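You operate a simulated robot arm through the tools that you are given. There is no shell and no other tool. Be economical: measure what you need, move in short steps, check, and stop when the job is done.

You run a simulated robot arm. Do the job below in one go: nothing can be reset, and whatever is moved stays where it is left.

Task
Put the box labelled "Lot 21" from the top of the wash bench on the shelf of the side table and the box marked "Filled" on the top of the workbench. Take the green-banded sleeve and leave it on the shelf under the packing table. Take the orange master ring and put it on the top of the step plate. Do these in any order.

Only the result counts: the job must be done as asked and must still hold three seconds after the hand-in. Knocking over, shifting, dropping, spilling or breaking anything else fails it.

Robot
A 6-joint arm with a two-finger parallel gripper on a trunk, on a base that drives. Base frame: it is fixed to the floor where the robot stands at the start and does not move with it; the origin is under the middle of the robot, x ahead of it, y to its left, z up. Units: mm, degrees, N and s.
Its first joint turns from -166.0 to 166.0 degrees. Places, roughly: orange master ring [2000, 1250, 750]; shelf of the side table [-2100, 2000, 300]; shelf under the packing table [-100, 2600, 200]; top of the step plate [2500, 2200, 500]; top of the workbench [-2100, 600, 900]. Payload 4.1 kg.
Tool frame: the origin (TCP) lies between the finger pads and is the grasp point; the fingertips stand 23 mm ahead of it; z points along the fingers, y is the line along which they close. The gripper opens to 94 mm. The fingers are 38 mm wide and 10 mm thick; the gripper's body (54 by 96 mm) begins 39 mm behind the TCP.
Orientation is that of the tool frame in the base frame, as [roll, pitch, yaw] about the fixed x, y, z axes, in that order (R = Rz(yaw) Ry(pitch) Rx(roll)). With the fingers straight down and closing along the base's y, the tool's x points along the base's -x, its y along +y and its z along -z.

Tools
- The arm moves only by the tool jog_arm. Its argument "moves" is a list of rows, each an object of numbers (a shift or turn left out is 0, a gripper value left out holds the last): "tx", "ty", "tz": the shift along the tool's x, y, z in units of 25 mm (1.0 is 25 mm); "rx", "ry", "rz": the turn, a rotation vector about the tool's x, y, z in units of 5 degrees (1.0 is 5 degrees); "fingers": the closure, from 0 (fully open) to 1 (shut). In form: [{"tx": .., "ty": .., "tz": .., "rx": .., "ry": .., "rz": .., "fingers": ..}, ...]. A call has 1 to 20 rows; each row shifts and turns the commanded pose from where the row before left it, along the tool's axes as they then stand. A call with a number of a shift or a turn outside -1 to 1 is refused whole. A row lasts 0.2 s, in which the tool goes at most 50 mm and 8.6 degrees; a call with a longer step from one row to the next is refused whole, and so is a gripper value outside its range. A pose out of reach is approached as far as the arm can. The call stops where the force on the tool passes 40 N (or 10 N more than at its start, if that is more) or the arm is blocked; 0.2 s more then pass. Each finger travels about 45 mm/s and halts on what it meets, pressing with about 35 N; the grip force reading is that of the motor and also rises with nothing between the fingers. The clock runs only during rows and for 0.2 s after the last one: add rows that do not move to give the fingers time. The reply holds the time, the measured pose of the TCP, the force on the tool along the base axes, the opening and the grip force, in the units named above and with some noise, with the torque about the TCP (base axes, N m) and any sound that the robot's microphone picked up, and new pictures: "views" is both (left out), scene, wrist or none.
- Cameras (640 x 400 px; columns grow to the right, rows downward): "scene" is now at [9.2, 127.8, 1530.6]; the picture's right is [-0.48, -0.88, 0.00], its down [-0.66, 0.36, -0.66] and it looks along [0.58, -0.31, -0.75] (base axes); focal length 275 px, centre (320, 200). "wrist" rides on the gripper at [87, 16, -75] in the tool frame; the picture's right is [-0.18, 0.98, 0.00], its down [-0.58, -0.11, -0.81] and it looks along [-0.79, -0.15, 0.59] (tool axes); focal length 243 px, centre (320, 200). There is no depth. A picture from a camera that has moved, and an enlarged one, comes with that camera's place and axes in the base frame and with its lens.
- lift_body(by): slides the trunk up (or, below 0, down) by that many mm; the arm and the scene camera ride with it, the base frame stays. It gives what a move gives, with no picture.
- drive_base(legs): drives the robot by 1 to 6 legs, each [ahead, turn to the left] in mm and degrees, along the robot's own axes; the way and the turn of a leg run together, so that a leg with both is an arc; at most 1500 mm and 180 degrees a leg. The arm and the cameras ride along, it lands a little off, and it stops where it bumps. It gives what a move gives, and a new picture of the scene camera.
- aim_head(pan, tilt): turns the head with the scene camera to pan (to the left, within 155 degrees either way) and tilt (down, from -29 to 69), counted from straight ahead of the robot. It gives what a move gives, and a new picture of the scene camera.
- close_up(camera, box): a new picture of the part [left, top, right, bottom] of that camera's present view, enlarged. The clock stands still meanwhile.
- hand_in(): hands the job in; it is judged then, once.

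Work in short steps. Places have to be worked out from the pictures, the camera data and where the tool is seen: move nearer, look again, correct. Check each grasp and each placing, and mend what went wrong. You have 165 turns and 260 pictures in all, those below and enlarged ones among them. Open the gripper and draw the arm clear of the work before you hand the job in, unless the task says otherwise; then end with one line.

The tools are called after "Request:" as a command line: name --argument value ..., lists and objects as JSON in quotes. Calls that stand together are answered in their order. jog_arm: Moves the arm, as the interface text tells. Its arguments: {"type":"object","properties":{"moves":{"type":"array","items":{"type":"object","properties":{"tx":{"type":"number"},"ty":{"type":"number"},"tz":{"type":"number"},"rx":{"type":"number"},"ry":{"type":"number"},"rz":{"type":"number"},"fingers":{"type":"number"}}}},"views":{"type":"string","enum":["both","scene","wrist","none"]}},"required":["moves"]} The other tools are called the same way: lift_body (by) slides the trunk up or down; drive_base (legs) drives the base; aim_head (pan, tilt) turns the head that bears the scene camera; close_up (camera, box) takes an enlarged picture of a part of a camera's view; hand_in () hands the job in.

At the start:

```text
clock: 0.0
tool_pos: [344.8, 158.7, 1185.2]
orientation: [-180.0, 0.1, -179.8]
force: [-0.1, -0.4, 0.2]
torque: [-0.01, -0.01, 0.01]
opening: 93.8
grip_force: 0.0
trunk travel left (down, up): [-500.0, 90.0]
robot x, y, heading: [1.7, -2.0, 0.0]
head pan, tilt: [-28.6, 49.0]
```

scene: 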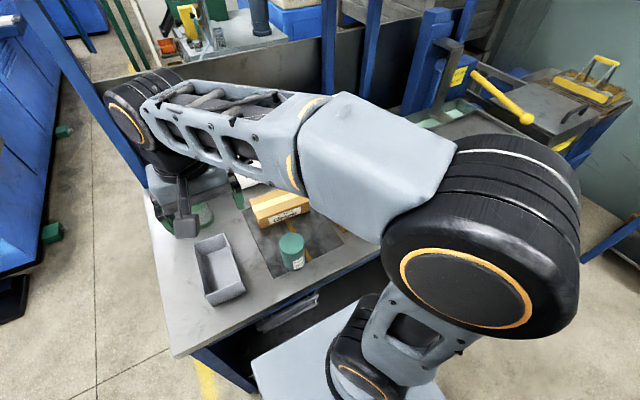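
wrist: 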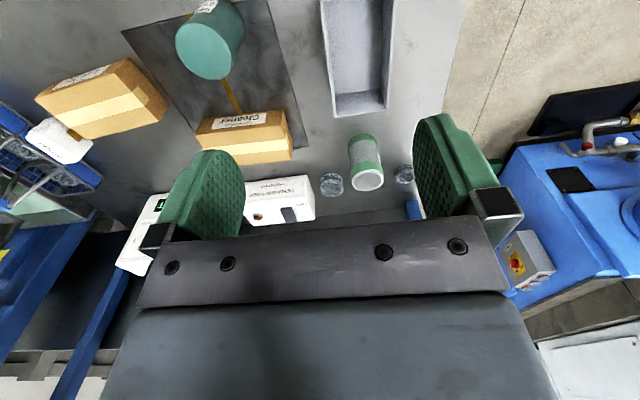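

The wrist view shows a bench with a green-banded sleeve and some boxes. I enlarge it to read the labels.

Request:
close_up --camera "wrist" --box '[0, 0, 460, 290]'

Request:
aim_head --pan 0 --tilt 30

Request:
aim_head --pan 70 --tilt 25

Request:
aim_head --pan 140 --tilt 25

Request:
aim_head --pan -70 --tilt 25

Request:
aim_head --pan -140 --tilt 25

```text
1.38 times, centred on (230, 145) of wrist
camera zoom: at [258.3, 172.2, 1259.2], right [0.18, 0.98, 0.0], down [0.58, -0.11, 0.81], along [0.79, -0.14, -0.59], focal length 335 px, centre (444, 276)
```

zoom: 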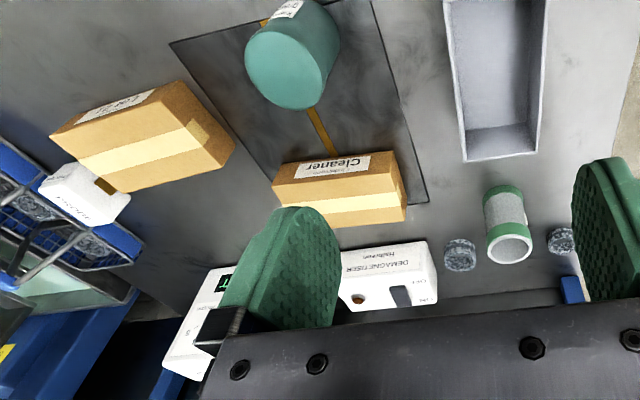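

```text
clock: 0.9
tool_pos: [343.8, 157.9, 1185.2]
orientation: [-180.0, 0.0, -179.7]
force: [0.0, 0.3, 0.0]
torque: [-0.01, 0.01, 0.01]
opening: 93.7
grip_force: 0.0
trunk travel left (down, up): [-500.0, 90.0]
robot x, y, heading: [1.1, -0.6, -0.1]
head pan, tilt: [0.0, 30.0]
camera scene: at [31.2, 165.0, 1558.7], right [0.0, -1.0, 0.0], down [-0.5, 0.0, -0.87], along [0.87, 0.0, -0.5], focal length 275 px, centre (320, 200)
```

scene: 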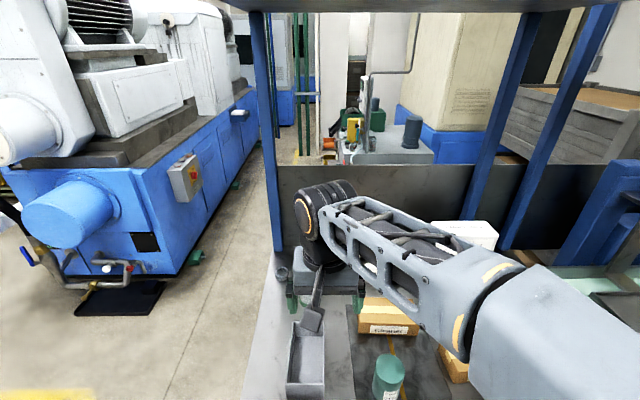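

```text
clock: 2.3
tool_pos: [345.1, 158.6, 1186.1]
orientation: [180.0, 0.0, -179.7]
force: [0.4, 0.4, -0.5]
torque: [0.05, 0.02, -0.03]
opening: 93.8
grip_force: 0.1
trunk travel left (down, up): [-500.0, 90.0]
robot x, y, heading: [-5.2, 5.9, 0.0]
head pan, tilt: [70.0, 25.0]
camera scene: at [-27.7, 251.6, 1566.7], right [0.94, -0.34, 0.0], down [-0.14, -0.4, -0.91], along [0.31, 0.85, -0.42], focal length 275 px, centre (320, 200)
```

scene: 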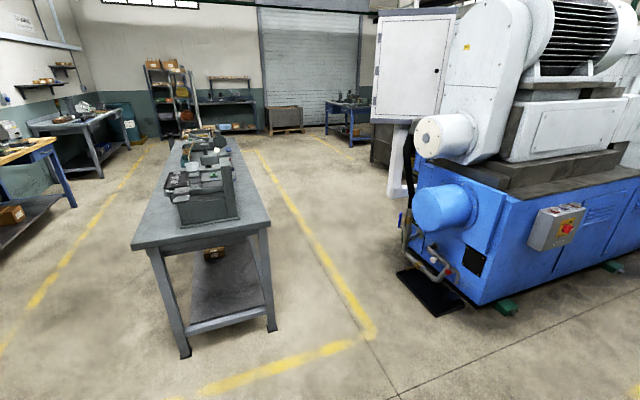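

```text
clock: 3.8
tool_pos: [342.9, 159.0, 1186.1]
orientation: [180.0, 0.0, -179.7]
force: [0.3, -0.3, 0.1]
torque: [-0.01, -0.02, -0.01]
opening: 94.0
grip_force: 0.0
trunk travel left (down, up): [-500.0, 90.0]
robot x, y, heading: [-0.8, -0.1, -0.2]
head pan, tilt: [140.0, 25.0]
camera scene: at [-129.8, 224.3, 1566.7], right [0.64, 0.77, 0.0], down [0.32, -0.27, -0.91], along [-0.69, 0.58, -0.42], focal length 275 px, centre (320, 200)
```

scene: 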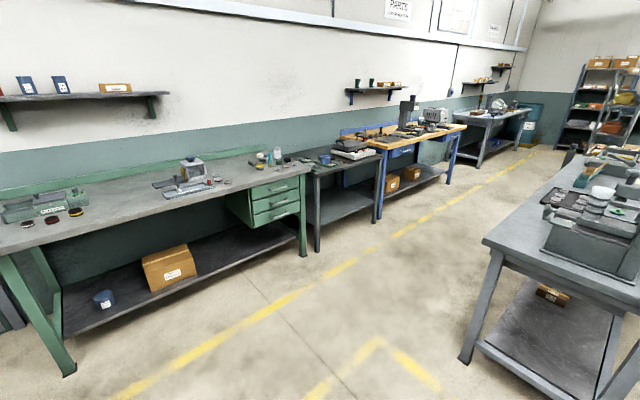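

```text
clock: 6.8
tool_pos: [342.8, 159.2, 1184.5]
orientation: [180.0, 0.0, -179.7]
force: [-0.1, -0.5, 0.4]
torque: [-0.02, -0.01, -0.02]
opening: 93.9
grip_force: 0.1
trunk travel left (down, up): [-500.0, 90.0]
robot x, y, heading: [0.9, -1.5, -0.2]
head pan, tilt: [-70.0, 25.0]
camera scene: at [-27.7, 78.5, 1566.8], right [-0.94, -0.34, 0.0], down [-0.14, 0.4, -0.91], along [0.31, -0.85, -0.42], focal length 275 px, centre (320, 200)
```

scene: 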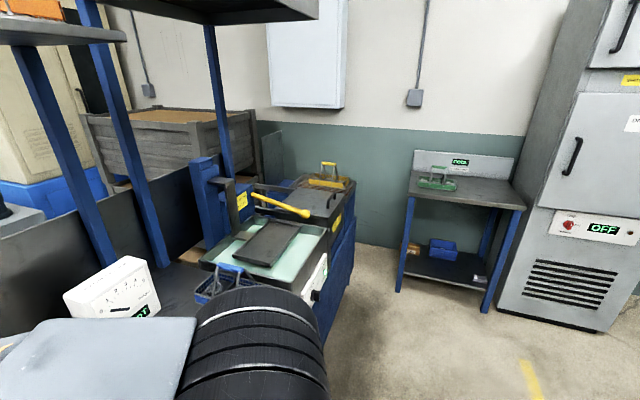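

```text
clock: 8.2
tool_pos: [344.8, 158.2, 1185.0]
orientation: [180.0, 0.0, -179.7]
force: [-0.1, 0.2, 0.7]
torque: [-0.01, 0.03, 0.02]
opening: 93.8
grip_force: 0.0
trunk travel left (down, up): [-500.0, 90.0]
robot x, y, heading: [-2.4, 0.3, 0.1]
head pan, tilt: [-140.0, 25.0]
camera scene: at [-129.8, 105.8, 1566.8], right [-0.64, 0.77, 0.0], down [0.32, 0.27, -0.91], along [-0.69, -0.58, -0.42], focal length 275 px, centre (320, 200)
```

scene: 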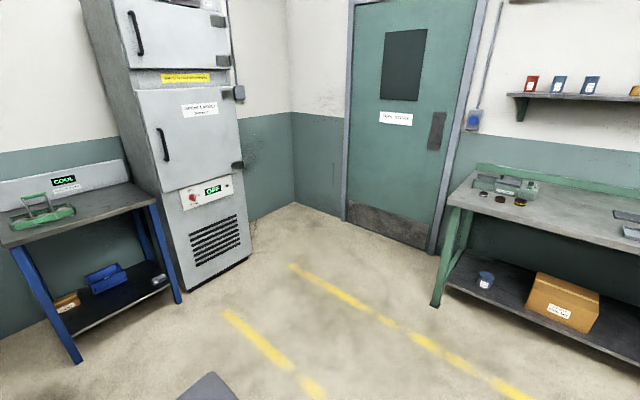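

I zoom in on the box labels with the wrist camera.

Request:
close_up --camera "wrist" --box '[20, 50, 180, 150]'

Request:
close_up --camera "wrist" --box '[160, 0, 320, 100]'

Request:
aim_head --pan -35 --tilt 60

Request:
aim_head --pan 35 --tilt 20

```text
4.00 times, centred on (100, 100) of wrist
camera zoom: at [258.3, 172.2, 1259.2], right [0.18, 0.98, 0.0], down [0.58, -0.11, 0.81], along [0.79, -0.14, -0.59], focal length 970 px, centre (1200, 600)
```

zoom: 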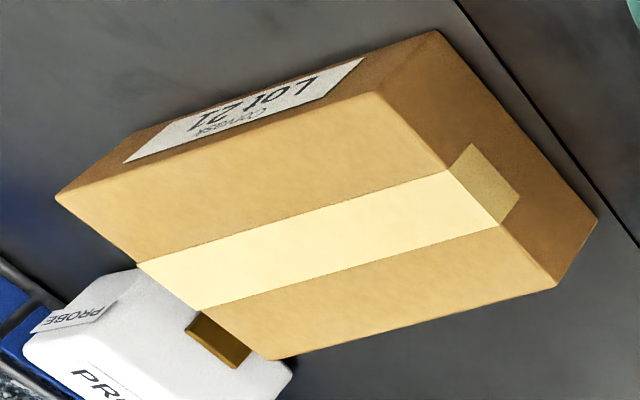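

```text
4.00 times, centred on (240, 50) of wrist
camera zoom: at [258.3, 172.2, 1259.2], right [0.18, 0.98, 0.0], down [0.58, -0.11, 0.81], along [0.79, -0.14, -0.59], focal length 970 px, centre (640, 800)
```

zoom: 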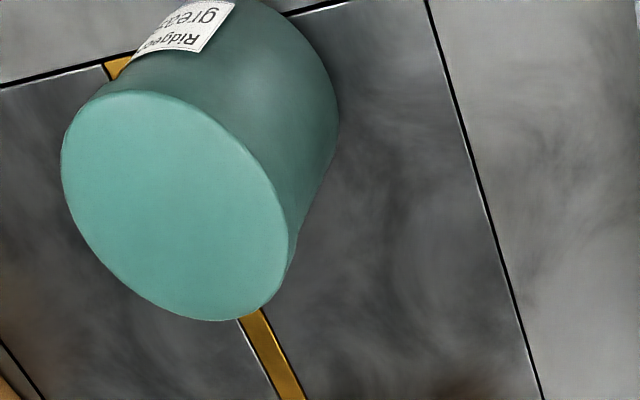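

```text
clock: 10.0
tool_pos: [344.6, 158.7, 1184.9]
orientation: [179.9, 0.0, -179.7]
force: [-0.1, -0.6, 0.6]
torque: [0.03, 0.01, 0.04]
opening: 94.0
grip_force: 0.0
trunk travel left (down, up): [-500.0, 90.0]
robot x, y, heading: [1.1, 0.4, 0.2]
head pan, tilt: [-35.0, 60.0]
camera scene: at [-4.7, 126.8, 1516.7], right [-0.57, -0.82, 0.0], down [-0.71, 0.5, -0.5], along [0.41, -0.29, -0.87], focal length 275 px, centre (320, 200)
```

scene: 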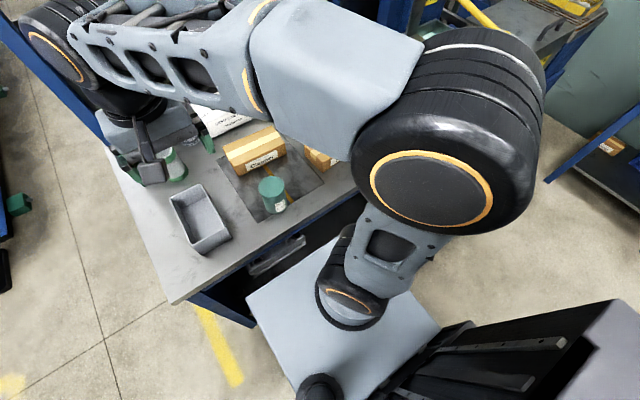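

```text
clock: 11.4
tool_pos: [344.7, 158.5, 1185.2]
orientation: [180.0, 0.0, -179.7]
force: [0.1, -0.7, 0.3]
torque: [0.01, 0.01, -0.02]
opening: 94.1
grip_force: 0.1
trunk travel left (down, up): [-500.0, 90.0]
robot x, y, heading: [-1.0, -0.6, 0.1]
head pan, tilt: [35.0, 20.0]
camera scene: at [17.1, 218.4, 1574.8], right [0.57, -0.82, 0.0], down [-0.28, -0.2, -0.94], along [0.77, 0.54, -0.34], focal length 275 px, centre (320, 200)
```

scene: 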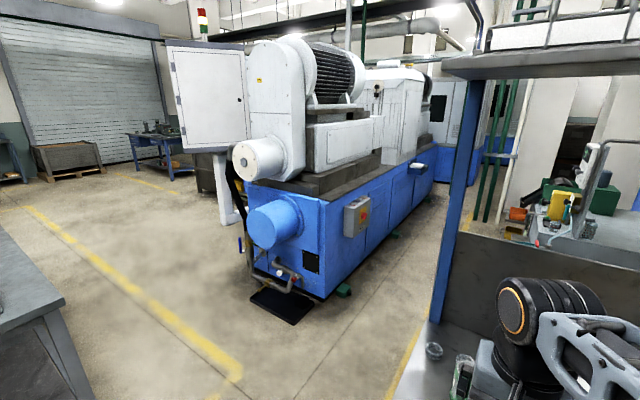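

Lot 21 is found on the bench ahead. I now look for the "Filled" box on the other furniture.

Request:
aim_head --pan 155 --tilt 25

Request:
close_up --camera "scene" --box '[200, 180, 360, 280]'

Request:
close_up --camera "scene" --box '[430, 80, 590, 180]'

Request:
aim_head --pan 110 --tilt 25

Request:
close_up --camera "scene" --box '[0, 60, 240, 210]'

Request:
close_up --camera "scene" --box '[240, 60, 560, 260]'

```text
clock: 13.4
tool_pos: [344.4, 159.3, 1185.4]
orientation: [-179.9, -0.1, -179.7]
force: [0.5, 0.4, 0.4]
torque: [0.0, 0.0, 0.01]
opening: 94.2
grip_force: 0.1
trunk travel left (down, up): [-500.0, 90.0]
robot x, y, heading: [2.0, 0.2, -0.1]
head pan, tilt: [154.7, 25.0]
camera scene: at [-142.5, 204.5, 1566.7], right [0.43, 0.9, 0.0], down [0.38, -0.18, -0.91], along [-0.82, 0.39, -0.42], focal length 275 px, centre (320, 200)
```

scene: 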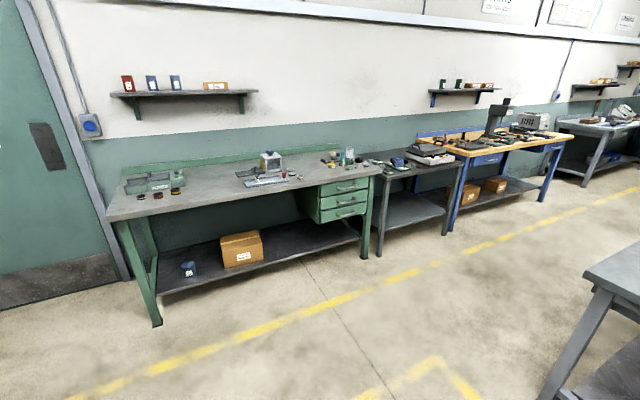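

```text
4.00 times, centred on (280, 230) of scene
camera zoom: at [-142.5, 204.5, 1566.7], right [0.43, 0.9, 0.0], down [0.38, -0.18, -0.91], along [-0.82, 0.39, -0.42], focal length 1101 px, centre (480, 80)
```

zoom: 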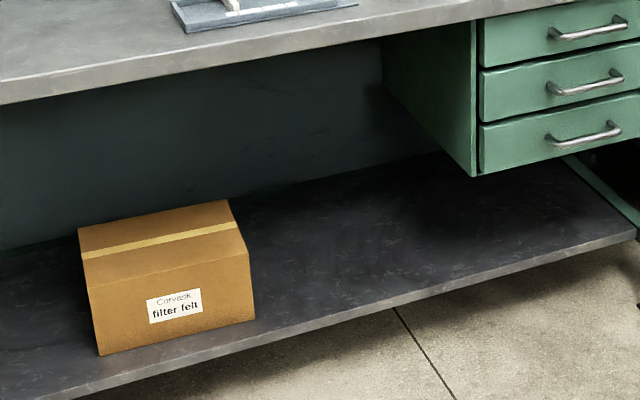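

```text
4.00 times, centred on (510, 130) of scene
camera zoom: at [-142.5, 204.5, 1566.7], right [0.43, 0.9, 0.0], down [0.38, -0.18, -0.91], along [-0.82, 0.39, -0.42], focal length 1101 px, centre (-440, 480)
```

zoom: 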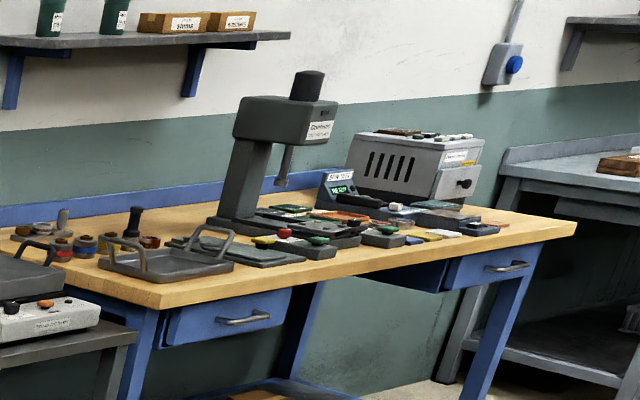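

```text
clock: 14.5
tool_pos: [344.1, 158.2, 1184.4]
orientation: [-179.9, 0.1, -179.6]
force: [0.6, 0.3, -0.3]
torque: [-0.01, 0.02, -0.02]
opening: 94.1
grip_force: 0.1
trunk travel left (down, up): [-500.0, 90.0]
robot x, y, heading: [2.9, 2.4, 0.0]
head pan, tilt: [110.0, 25.0]
camera scene: at [-90.8, 251.6, 1566.7], right [0.94, 0.34, 0.0], down [0.14, -0.4, -0.91], along [-0.31, 0.85, -0.42], focal length 275 px, centre (320, 200)
```

scene: 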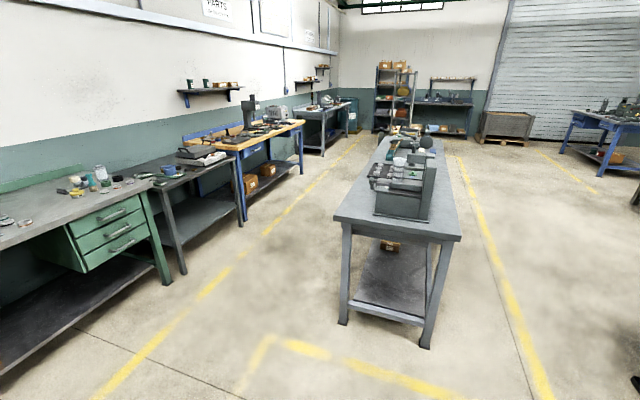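

```text
2.67 times, centred on (120, 135) of scene
camera zoom: at [-90.8, 251.6, 1566.7], right [0.94, 0.34, 0.0], down [0.14, -0.4, -0.91], along [-0.31, 0.85, -0.42], focal length 734 px, centre (853, 373)
```

zoom: 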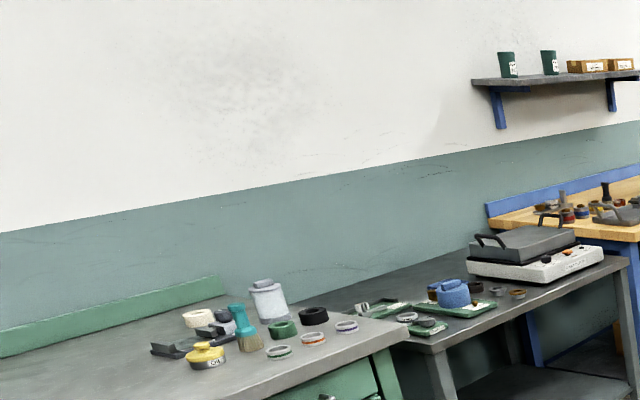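

```text
2.00 times, centred on (400, 160) of scene
camera zoom: at [-90.8, 251.6, 1566.7], right [0.94, 0.34, 0.0], down [0.14, -0.4, -0.91], along [-0.31, 0.85, -0.42], focal length 551 px, centre (160, 280)
```

zoom: 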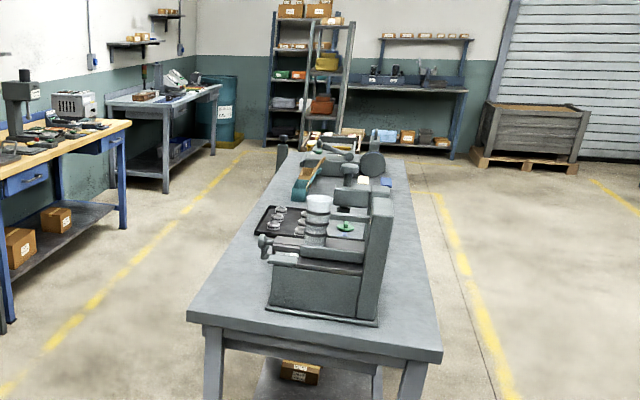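

Zoom on the packing-shelf box, the shelf boxes, and the others.

Request:
close_up --camera "scene" --box '[360, 225, 424, 265]'

Request:
close_up --camera "wrist" --box '[190, 90, 310, 165]'

Request:
aim_head --pan -80 --tilt 25

Request:
close_up --camera "scene" --box '[320, 150, 480, 250]'

```text
10.00 times, centred on (392, 245) of scene
camera zoom: at [-90.8, 251.6, 1566.7], right [0.94, 0.34, 0.0], down [0.14, -0.4, -0.91], along [-0.31, 0.85, -0.42], focal length 2753 px, centre (-400, -250)
```

zoom: 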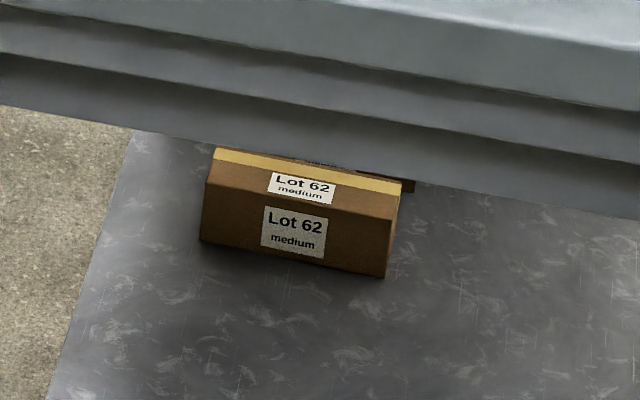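

```text
5.33 times, centred on (250, 128) of wrist
camera zoom: at [258.3, 172.2, 1259.2], right [0.18, 0.98, 0.0], down [0.58, -0.11, 0.81], along [0.79, -0.14, -0.59], focal length 1294 px, centre (693, 587)
```

zoom: 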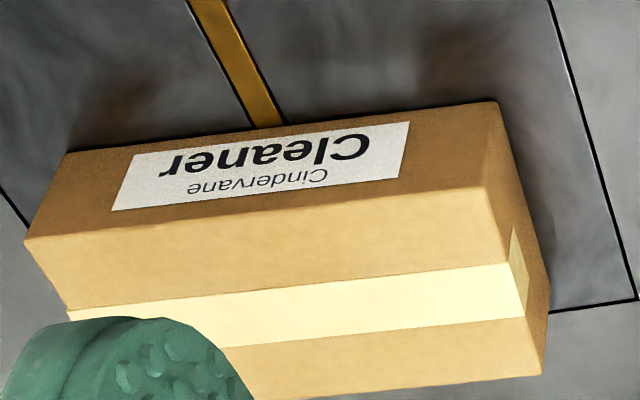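

```text
clock: 17.4
tool_pos: [343.5, 157.9, 1184.9]
orientation: [180.0, 0.0, -179.8]
force: [0.6, 0.3, -0.2]
torque: [0.03, 0.0, 0.01]
opening: 94.0
grip_force: 0.2
trunk travel left (down, up): [-500.0, 90.0]
robot x, y, heading: [1.6, -1.5, -0.0]
head pan, tilt: [-80.0, 25.0]
camera scene: at [-43.2, 74.3, 1566.8], right [-0.98, -0.17, 0.0], down [-0.07, 0.42, -0.91], along [0.16, -0.89, -0.42], focal length 275 px, centre (320, 200)
```

scene: 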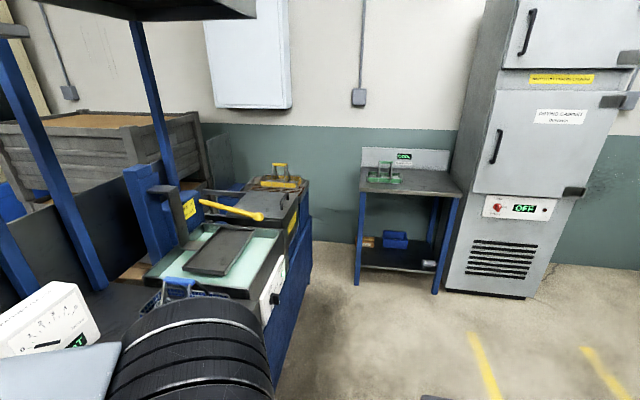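

```text
4.00 times, centred on (400, 200) of scene
camera zoom: at [-43.2, 74.3, 1566.8], right [-0.98, -0.17, 0.0], down [-0.07, 0.42, -0.91], along [0.16, -0.89, -0.42], focal length 1101 px, centre (0, 200)
```

zoom: 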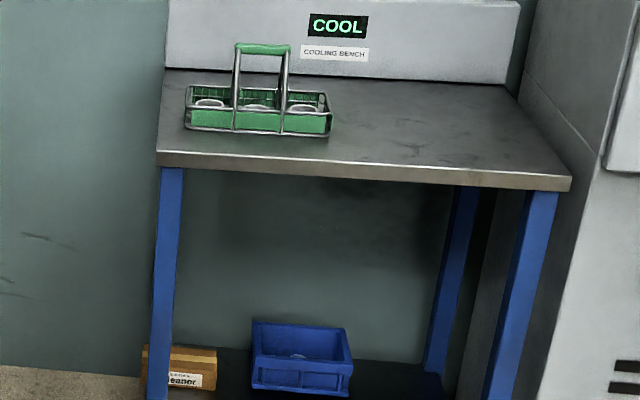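

Check the grey tray and the bench ahead more closely.

Request:
aim_head --pan 0 --tilt 55

Request:
close_up --camera "scene" --box '[240, 120, 480, 270]'

Request:
close_up --camera "wrist" --box '[300, 0, 460, 200]'

```text
clock: 18.9
tool_pos: [344.0, 157.9, 1185.3]
orientation: [180.0, 0.0, -179.8]
force: [-0.5, 0.8, -0.2]
torque: [-0.03, -0.02, -0.03]
opening: 93.9
grip_force: 0.2
trunk travel left (down, up): [-500.0, 90.0]
robot x, y, heading: [1.1, -0.0, 0.1]
head pan, tilt: [0.0, 55.0]
camera scene: at [12.9, 165.0, 1522.8], right [0.0, -1.0, 0.0], down [-0.82, 0.0, -0.57], along [0.57, 0.0, -0.82], focal length 275 px, centre (320, 200)
```

scene: 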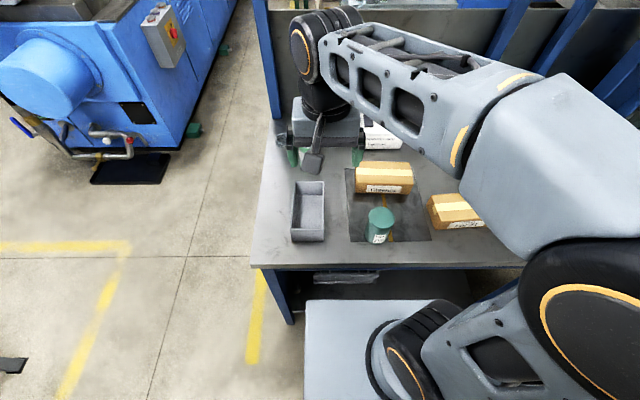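

```text
2.67 times, centred on (360, 195) of scene
camera zoom: at [12.9, 165.0, 1522.8], right [0.0, -1.0, 0.0], down [-0.82, 0.0, -0.57], along [0.57, 0.0, -0.82], focal length 734 px, centre (213, 213)
```

zoom: 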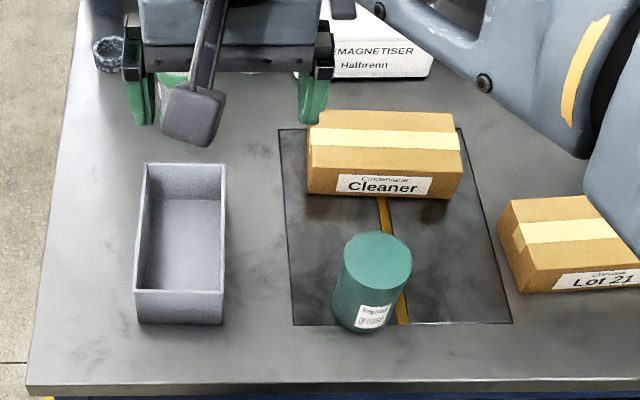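

```text
2.00 times, centred on (380, 100) of wrist
camera zoom: at [258.3, 172.2, 1259.2], right [0.18, 0.98, 0.0], down [0.58, -0.11, 0.81], along [0.79, -0.14, -0.59], focal length 485 px, centre (200, 400)
```

zoom: 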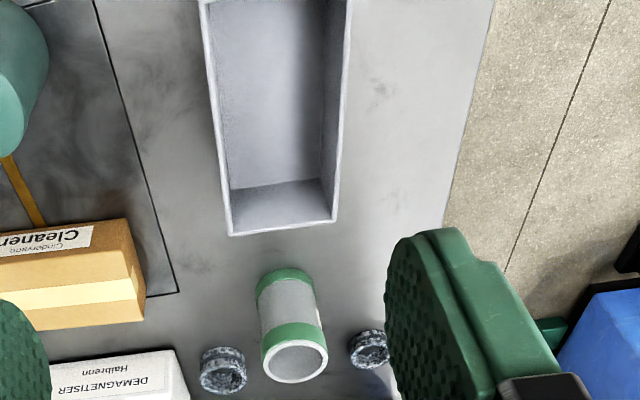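

Nothing marked "Filled" yet. I check the machine front, where the orange ring should be.

Request:
aim_head --pan 35 --tilt 25

Request:
close_up --camera "scene" --box '[240, 120, 480, 270]'

```text
clock: 19.9
tool_pos: [345.3, 158.2, 1185.1]
orientation: [-179.9, 0.0, -179.8]
force: [0.6, 0.4, -0.3]
torque: [0.02, 0.01, 0.0]
opening: 94.1
grip_force: 0.0
trunk travel left (down, up): [-500.0, 90.0]
robot x, y, heading: [1.2, 1.4, 0.1]
head pan, tilt: [35.0, 25.0]
camera scene: at [16.3, 217.8, 1566.7], right [0.57, -0.82, 0.0], down [-0.35, -0.24, -0.91], along [0.74, 0.52, -0.42], focal length 275 px, centre (320, 200)
```

scene: 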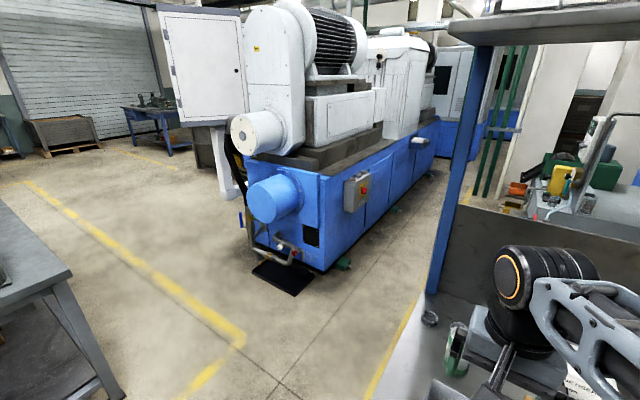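

```text
2.67 times, centred on (360, 195) of scene
camera zoom: at [16.3, 217.8, 1566.7], right [0.57, -0.82, 0.0], down [-0.35, -0.24, -0.91], along [0.74, 0.52, -0.42], focal length 734 px, centre (213, 213)
```

zoom: 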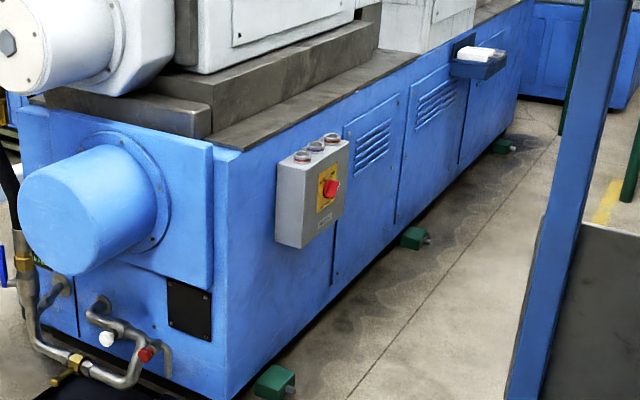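

Request:
close_up --camera "scene" --box '[336, 162, 384, 192]'

Request:
close_up --camera "scene" --box '[400, 122, 448, 152]'

```text
13.33 times, centred on (360, 177) of scene
camera zoom: at [16.3, 217.8, 1566.7], right [0.57, -0.82, 0.0], down [-0.35, -0.24, -0.91], along [0.74, 0.52, -0.42], focal length 3671 px, centre (-213, 507)
```

zoom: 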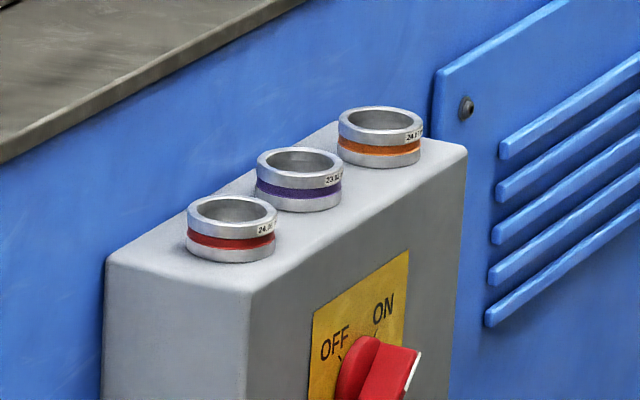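

```text
13.33 times, centred on (424, 137) of scene
camera zoom: at [16.3, 217.8, 1566.7], right [0.57, -0.82, 0.0], down [-0.35, -0.24, -0.91], along [0.74, 0.52, -0.42], focal length 3671 px, centre (-1067, 1040)
```

zoom: 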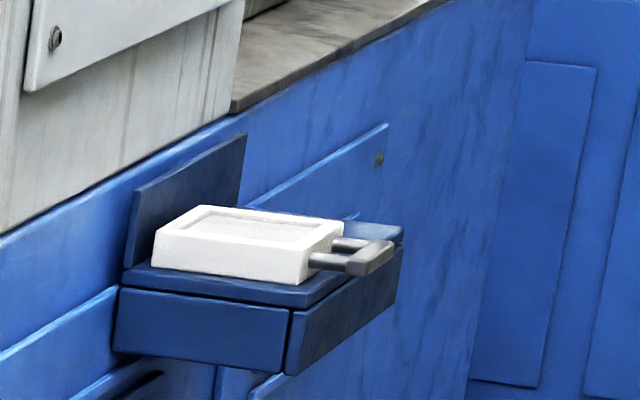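

The orange ring sits on the switch box. Now the sleeve on the bench: about (685, 205), at the limit of reach. I check clearance between the base and the bench.

Request:
aim_head --pan 10 --tilt 69

```text
clock: 21.0
tool_pos: [344.9, 158.5, 1185.2]
orientation: [179.9, 0.1, -179.7]
force: [0.6, -0.3, 0.8]
torque: [0.0, -0.03, 0.02]
opening: 94.0
grip_force: 0.0
trunk travel left (down, up): [-500.0, 90.0]
robot x, y, heading: [-2.6, 3.1, 0.0]
head pan, tilt: [10.0, 68.8]
camera scene: at [-4.1, 174.8, 1507.4], right [0.17, -0.98, 0.0], down [-0.92, -0.16, -0.36], along [0.36, 0.06, -0.93], focal length 275 px, centre (320, 200)
```

scene: 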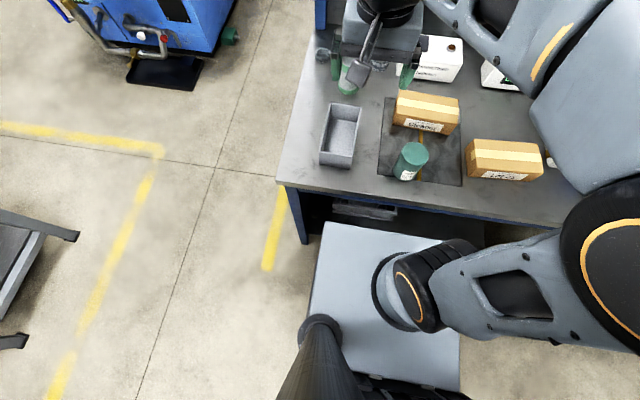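

I'll use a 45° tilted grasp with the wrist camera on top (turned 180° about the tool axis), so the sleeve can later be set under the table upright. First the turn.

Request:
jog_arm --moves '[{"rz": 1}, {"rz": 1}, {"rz": 1}, {"rz": 1}, {"rz": 1}, {"rz": 1}, {"rz": 1}, {"rz": 1}, {"rz": 1}, {"rz": 1}, {"rz": 1}, {"rz": 1}, {"rz": 1}, {"rz": 1}, {"rz": 1}, {"rz": 1}, {"rz": 1}, {"rz": 1}]' --views "none"

Request:
jog_arm --moves '[{"rz": 1}, {"rz": 1}, {"rz": 1}, {"rz": 1}, {"rz": 1}, {"rz": 1}, {"rz": 1}, {"rz": 1}, {"rz": 1}, {"rz": 1}, {"rz": 1}, {"rz": 1}, {"rz": 1}, {"rz": 1}, {"rz": 1}, {"rz": 1}, {"rz": 1}, {"rz": 1}]' --views "both"

```text
clock: 24.8
tool_pos: [343.1, 159.4, 1184.2]
orientation: [180.0, 0.1, 90.2]
force: [0.6, 0.4, -0.2]
torque: [0.01, -0.01, 0.01]
opening: 94.0
grip_force: 0.1
trunk travel left (down, up): [-500.0, 90.0]
robot x, y, heading: [-0.7, 3.5, -0.1]
head pan, tilt: [10.0, 68.8]
```

```text
clock: 28.6
tool_pos: [377.9, -36.2, 1183.0]
orientation: [-179.7, -0.1, 0.6]
force: [0.2, 0.6, -0.4]
torque: [0.02, 0.02, 0.04]
opening: 94.2
grip_force: 0.0
out of reach, approached as far as the arm can: row 11, 12, 13, 14, 15, 16, 17, 18
trunk travel left (down, up): [-500.0, 90.0]
robot x, y, heading: [-1.1, -1.0, -0.1]
head pan, tilt: [10.0, 68.8]
camera scene: at [-4.2, 174.6, 1507.3], right [0.17, -0.98, 0.0], down [-0.92, -0.16, -0.36], along [0.36, 0.06, -0.93], focal length 275 px, centre (320, 200)
camera wrist: at [465.7, -54.6, 1255.5], right [-0.17, -0.98, 0.0], down [-0.58, 0.1, 0.81], along [-0.79, 0.14, -0.59], focal length 243 px, centre (320, 200)
```

scene: 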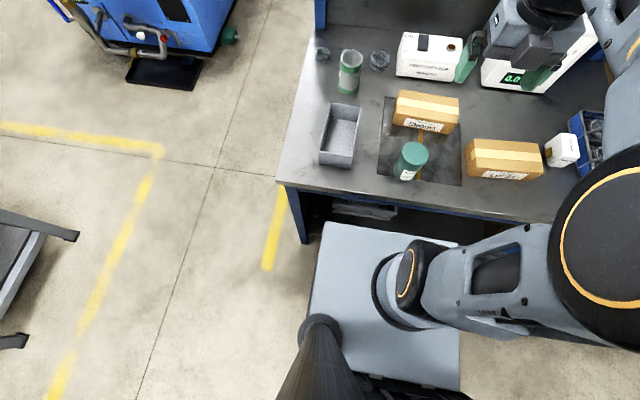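
wrist: 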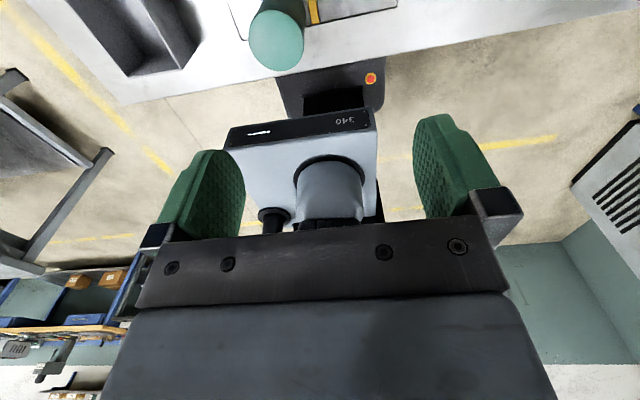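

The flip works; the arm just needs to be farther out. The sleeve is near (695, 202). I move the tool outwards and tilt 45°.

Request:
jog_arm --moves '[{"tx": 1}, {"tx": 1}, {"tx": 1}, {"tx": 1}, {"ty": -1}, {"ty": -0.8}, {"ry": 1}, {"ry": 1}, {"ry": 1}, {"ry": 1}, {"ry": 1}, {"ry": 1}, {"ry": 1}, {"ry": 1}, {"ry": 1}]' --views "both"

```text
clock: 31.8
tool_pos: [476.7, -48.8, 1180.9]
orientation: [-180.0, -45.1, 0.4]
force: [-1.2, -0.1, 0.1]
torque: [0.01, -0.01, 0.02]
opening: 94.1
grip_force: 0.1
out of reach, approached as far as the arm can: row 1, 2, 3, 5, 6
trunk travel left (down, up): [-500.0, 90.0]
robot x, y, heading: [0.2, 2.7, 0.1]
head pan, tilt: [10.0, 68.8]
camera scene: at [-4.2, 174.7, 1507.3], right [0.17, -0.98, 0.0], down [-0.92, -0.16, -0.36], along [0.36, 0.06, -0.93], focal length 275 px, centre (320, 200)
camera wrist: at [485.6, -67.0, 1294.4], right [-0.13, -0.98, -0.13], down [-0.98, 0.1, 0.16], along [-0.14, 0.15, -0.98], focal length 243 px, centre (320, 200)
```

scene: 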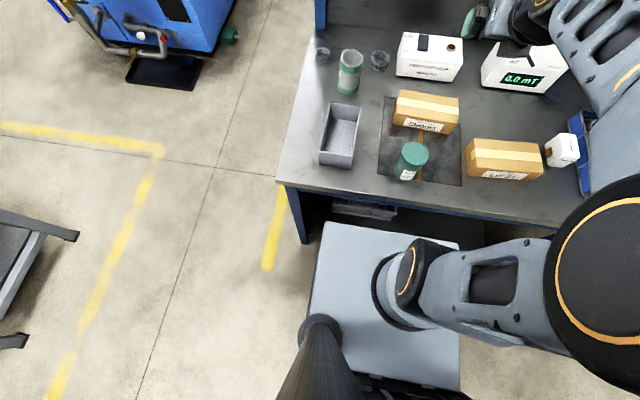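
wrist: 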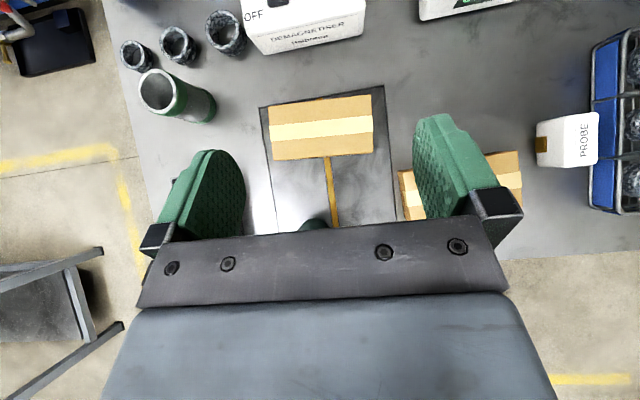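

Intersecting rays from both cameras puts the bench top at z≈855 and the sleeve at about (625, 200), top ≈950. I move over in front of it and look again.

Request:
jog_arm --moves '[{"ty": -1}, {"ty": -1}, {"ty": -1}, {"ty": -1}, {"ty": -1}, {"ty": -1}, {"ty": -1}, {"ty": -1}, {"ty": -1}, {"ty": -1}, {"tz": 1, "tx": -0.6}, {"tz": 1, "tx": -0.6}, {"tz": 1, "tx": -0.6}, {"tz": 0.5, "tx": -0.4}]' --views "both"

```text
clock: 34.8
tool_pos: [500.5, -12.1, 1078.9]
orientation: [-180.0, -44.9, 0.1]
force: [-0.9, 0.1, -0.2]
torque: [-0.01, -0.02, 0.06]
opening: 94.3
grip_force: 0.1
out of reach, approached as far as the arm can: row 2, 3, 4, 5, 6, 7, 8, 9, 10
trunk travel left (down, up): [-500.0, 90.0]
robot x, y, heading: [-0.9, 3.5, 0.2]
head pan, tilt: [10.0, 68.8]
camera scene: at [-3.9, 174.7, 1507.3], right [0.17, -0.98, 0.0], down [-0.92, -0.16, -0.36], along [0.36, 0.06, -0.93], focal length 275 px, centre (320, 200)
camera wrist: at [508.1, -30.4, 1192.5], right [-0.13, -0.98, -0.13], down [-0.98, 0.1, 0.16], along [-0.14, 0.15, -0.98], focal length 243 px, centre (320, 200)
```

scene: 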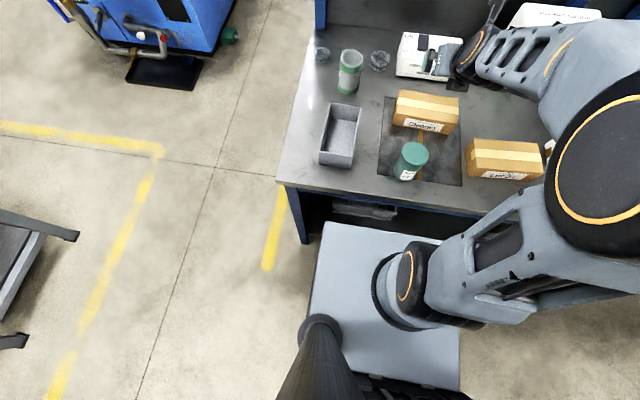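
wrist: 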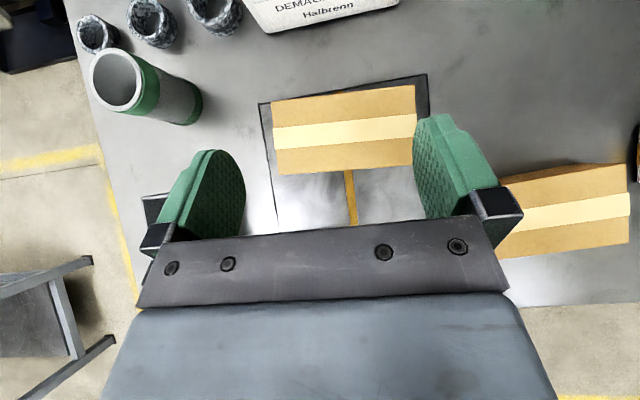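

A joint limit blocks going left at yaw 0, so I yaw the tool 25° to point radially at the sleeve, then move to a spot 120 mm short of it.

Request:
jog_arm --moves '[{"rx": 0.707, "rz": -0.707}, {"rx": 0.707, "rz": -0.707}, {"rx": 0.707, "rz": -0.707}, {"rx": 0.707, "rz": -0.707}, {"rx": 0.707, "rz": -0.707}, {"tx": 0.28, "tz": 0.865, "ty": -0.93}, {"tx": 0.28, "tz": 0.865, "ty": -0.93}, {"tx": 0.28, "tz": 0.865, "ty": -0.93}, {"tx": 0.28, "tz": 0.865, "ty": -0.93}, {"tx": 0.28, "tz": 0.865, "ty": -0.93}, {"tx": 0.28, "tz": 0.865, "ty": -0.93}]' --views "both"

```text
clock: 37.2
tool_pos: [549.4, 166.9, 1018.6]
orientation: [179.9, -45.0, 25.4]
force: [-0.1, -0.6, -0.5]
torque: [0.01, 0.0, 0.0]
opening: 94.0
grip_force: 0.0
trunk travel left (down, up): [-500.0, 90.0]
robot x, y, heading: [-1.8, 1.0, -0.0]
head pan, tilt: [10.0, 68.8]
camera scene: at [-4.0, 175.0, 1507.3], right [0.17, -0.98, 0.0], down [-0.92, -0.16, -0.36], along [0.36, 0.06, -0.93], focal length 275 px, centre (320, 200)
camera wrist: at [564.3, 153.3, 1131.5], right [0.3, -0.94, -0.13], down [-0.93, -0.32, 0.16], along [-0.19, 0.07, -0.98], focal length 243 px, centre (320, 200)
```

scene: 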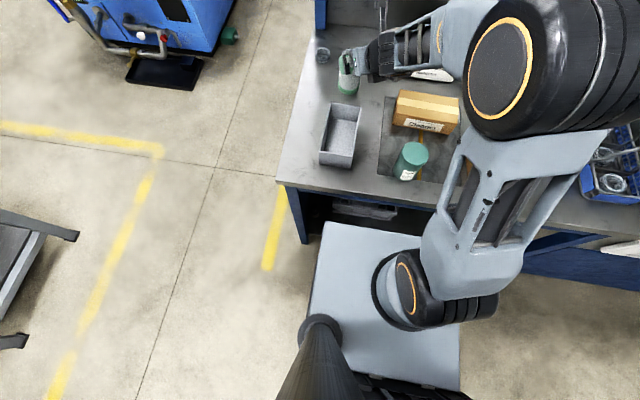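
wrist: 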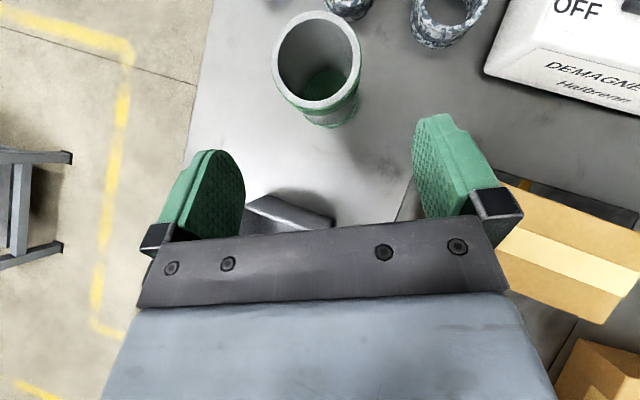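

The sleeve is centred in the jaw plane. I advance 120 mm along the tool axis.

Request:
jog_arm --moves '[{"tz": 0.96, "tx": -0.04}, {"tz": 0.96, "tx": -0.04}, {"tz": 0.96, "tx": -0.04}, {"tz": 0.96, "tx": -0.04}, {"tz": 0.96, "tx": -0.04}]' --views "both"

```text
clock: 38.4
tool_pos: [623.6, 201.0, 933.0]
orientation: [179.9, -45.5, 25.3]
force: [-4.2, -2.5, 15.8]
torque: [-0.14, 0.31, 0.03]
opening: 93.8
grip_force: 0.2
trunk travel left (down, up): [-500.0, 90.0]
robot x, y, heading: [0.2, 2.1, -0.0]
head pan, tilt: [10.0, 68.8]
camera scene: at [-6.6, 173.8, 1507.8], right [0.17, -0.98, 0.0], down [-0.92, -0.16, -0.36], along [0.36, 0.06, -0.93], focal length 275 px, centre (320, 200)
camera wrist: at [637.0, 187.4, 1047.0], right [0.3, -0.94, -0.13], down [-0.93, -0.32, 0.15], along [-0.19, 0.08, -0.98], focal length 243 px, centre (320, 200)
```

scene: 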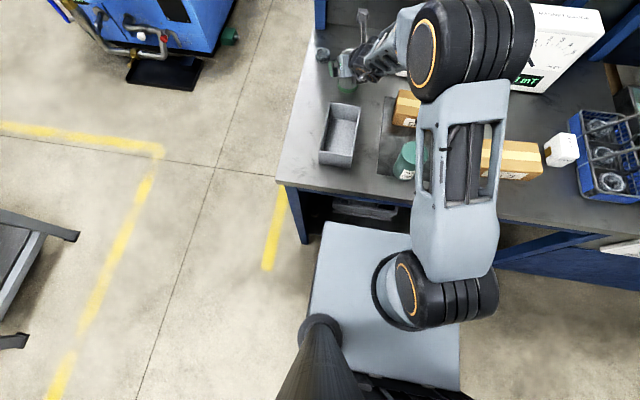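
wrist: 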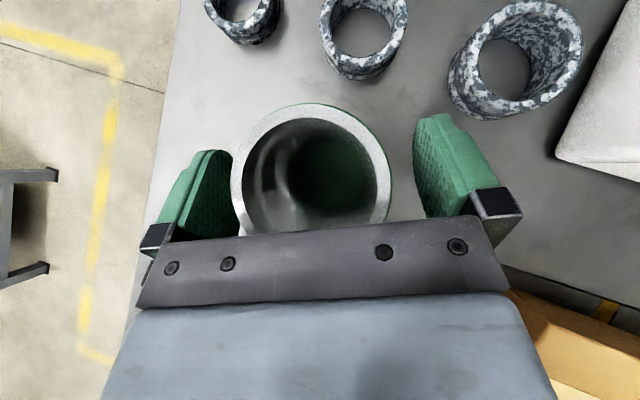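

15 N upward: the palm touches the rim. I back off 10 mm, centre by 3 mm, and close.

Request:
jog_arm --moves '[{"tz": -0.4}, {"ty": -0.13}, {"fingers": 1}, {"fingers": 1}, {"fingers": 1}, {"fingers": 1}, {"fingers": 1}, {"fingers": 1}]' --views "wrist"

```text
clock: 40.2
tool_pos: [614.2, 201.2, 936.2]
orientation: [180.0, -44.9, 25.1]
force: [-0.1, 0.1, -0.2]
torque: [0.01, 0.0, -0.03]
opening: 59.0
grip_force: 35.1
trunk travel left (down, up): [-500.0, 90.0]
robot x, y, heading: [-2.4, -3.0, 0.1]
head pan, tilt: [10.0, 68.8]
camera wrist: at [630.3, 187.3, 1050.7], right [0.3, -0.94, -0.13], down [-0.93, -0.32, 0.16], along [-0.19, 0.07, -0.98], focal length 243 px, centre (320, 200)
```

wrist: 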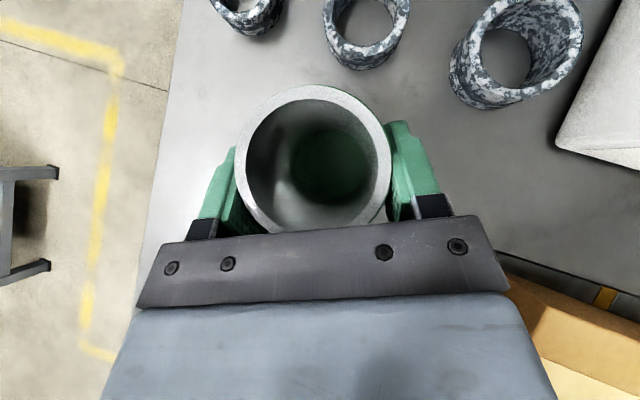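

Sleeve gripped (59 mm). I lift it 150 mm, pull in a bit and check.

Request:
jog_arm --moves '[{"tx": 0.707, "tz": -0.707}, {"tx": 0.707, "tz": -0.707}, {"tx": 0.707, "tz": -0.707}, {"tx": 0.707, "tz": -0.707}, {"tx": 0.707, "tz": -0.707}, {"tx": 0.707, "tz": -0.707}, {"tx": -0.707, "tz": -0.707}, {"tx": -0.707, "tz": -0.707}, {"tx": -0.707, "tz": -0.707}, {"tx": -0.707, "tz": -0.707}]' --views "both"

```text
clock: 42.4
tool_pos: [523.6, 156.8, 1087.4]
orientation: [-179.9, -45.1, 25.2]
force: [-0.9, 0.2, -1.4]
torque: [-0.04, -0.01, 0.0]
opening: 59.0
grip_force: 35.3
trunk travel left (down, up): [-500.0, 90.0]
robot x, y, heading: [-1.4, -0.3, -0.0]
head pan, tilt: [10.0, 68.8]
camera scene: at [-4.4, 174.7, 1507.3], right [0.17, -0.98, 0.0], down [-0.92, -0.16, -0.36], along [0.36, 0.06, -0.93], focal length 275 px, centre (320, 200)
camera wrist: at [538.9, 143.9, 1201.4], right [0.3, -0.94, -0.13], down [-0.93, -0.32, 0.16], along [-0.19, 0.07, -0.98], focal length 243 px, centre (320, 200)
```

scene: 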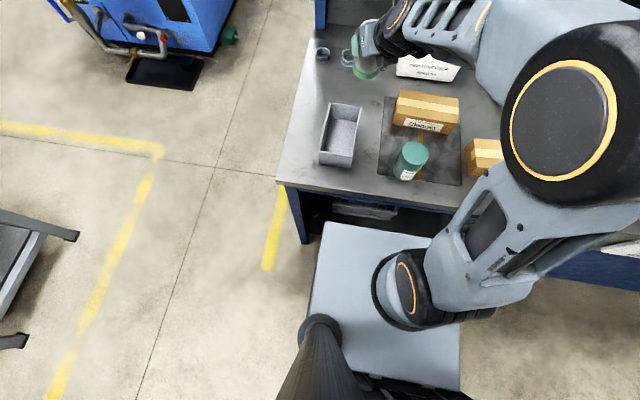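
wrist: 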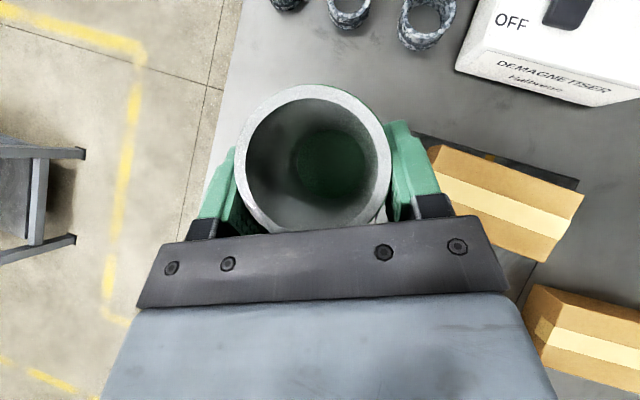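

Sleeve secure. I back away from the bench, turn left and head for the packing table's near end.

Request:
drive_base --legs '[[-300, 0], [0, 90], [600, 0]]'

Request:
aim_head --pan 0 --tilt 45

```text
clock: 51.3
tool_pos: [-459.4, 1127.5, 1087.5]
orientation: [180.0, -45.0, 115.4]
force: [-0.2, 0.2, -1.2]
torque: [-0.01, -0.02, 0.0]
opening: 59.2
grip_force: 35.1
trunk travel left (down, up): [-500.0, 90.0]
robot x, y, heading: [-301.5, 603.2, 90.3]
head pan, tilt: [10.0, 68.8]
camera scene: at [-476.9, 596.9, 1507.3], right [0.98, 0.18, 0.0], down [0.16, -0.92, -0.36], along [-0.06, 0.36, -0.93], focal length 275 px, centre (320, 200)
```

scene: 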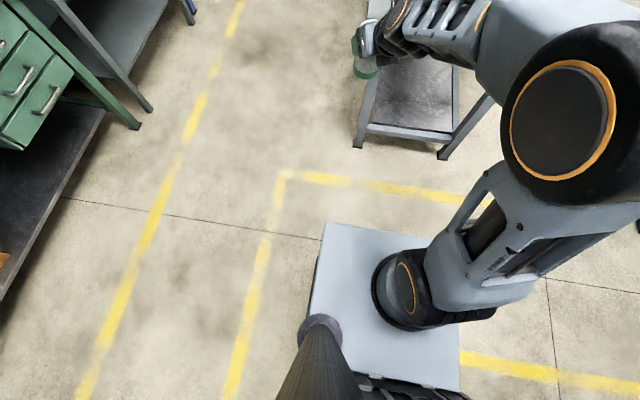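

```text
clock: 52.2
tool_pos: [-460.7, 1128.3, 1088.7]
orientation: [180.0, -45.0, 115.4]
force: [-0.8, 0.6, 0.0]
torque: [0.02, 0.02, 0.02]
opening: 59.0
grip_force: 35.1
trunk travel left (down, up): [-500.0, 90.0]
robot x, y, heading: [-302.4, 602.9, 90.0]
head pan, tilt: [0.0, 45.0]
camera scene: at [-467.3, 623.0, 1536.1], right [1.0, 0.0, 0.0], down [0.0, -0.71, -0.71], along [0.0, 0.71, -0.71], focal length 275 px, centre (320, 200)
```

scene: 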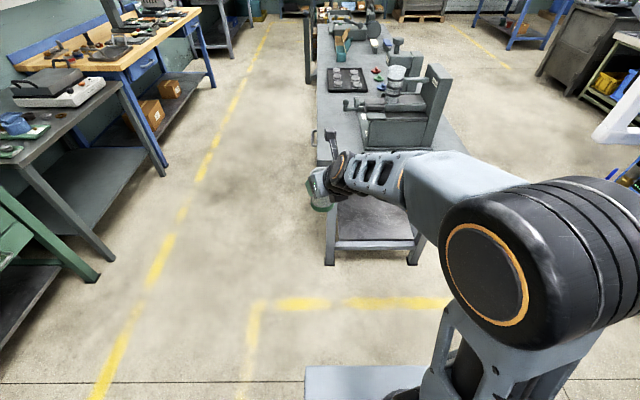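

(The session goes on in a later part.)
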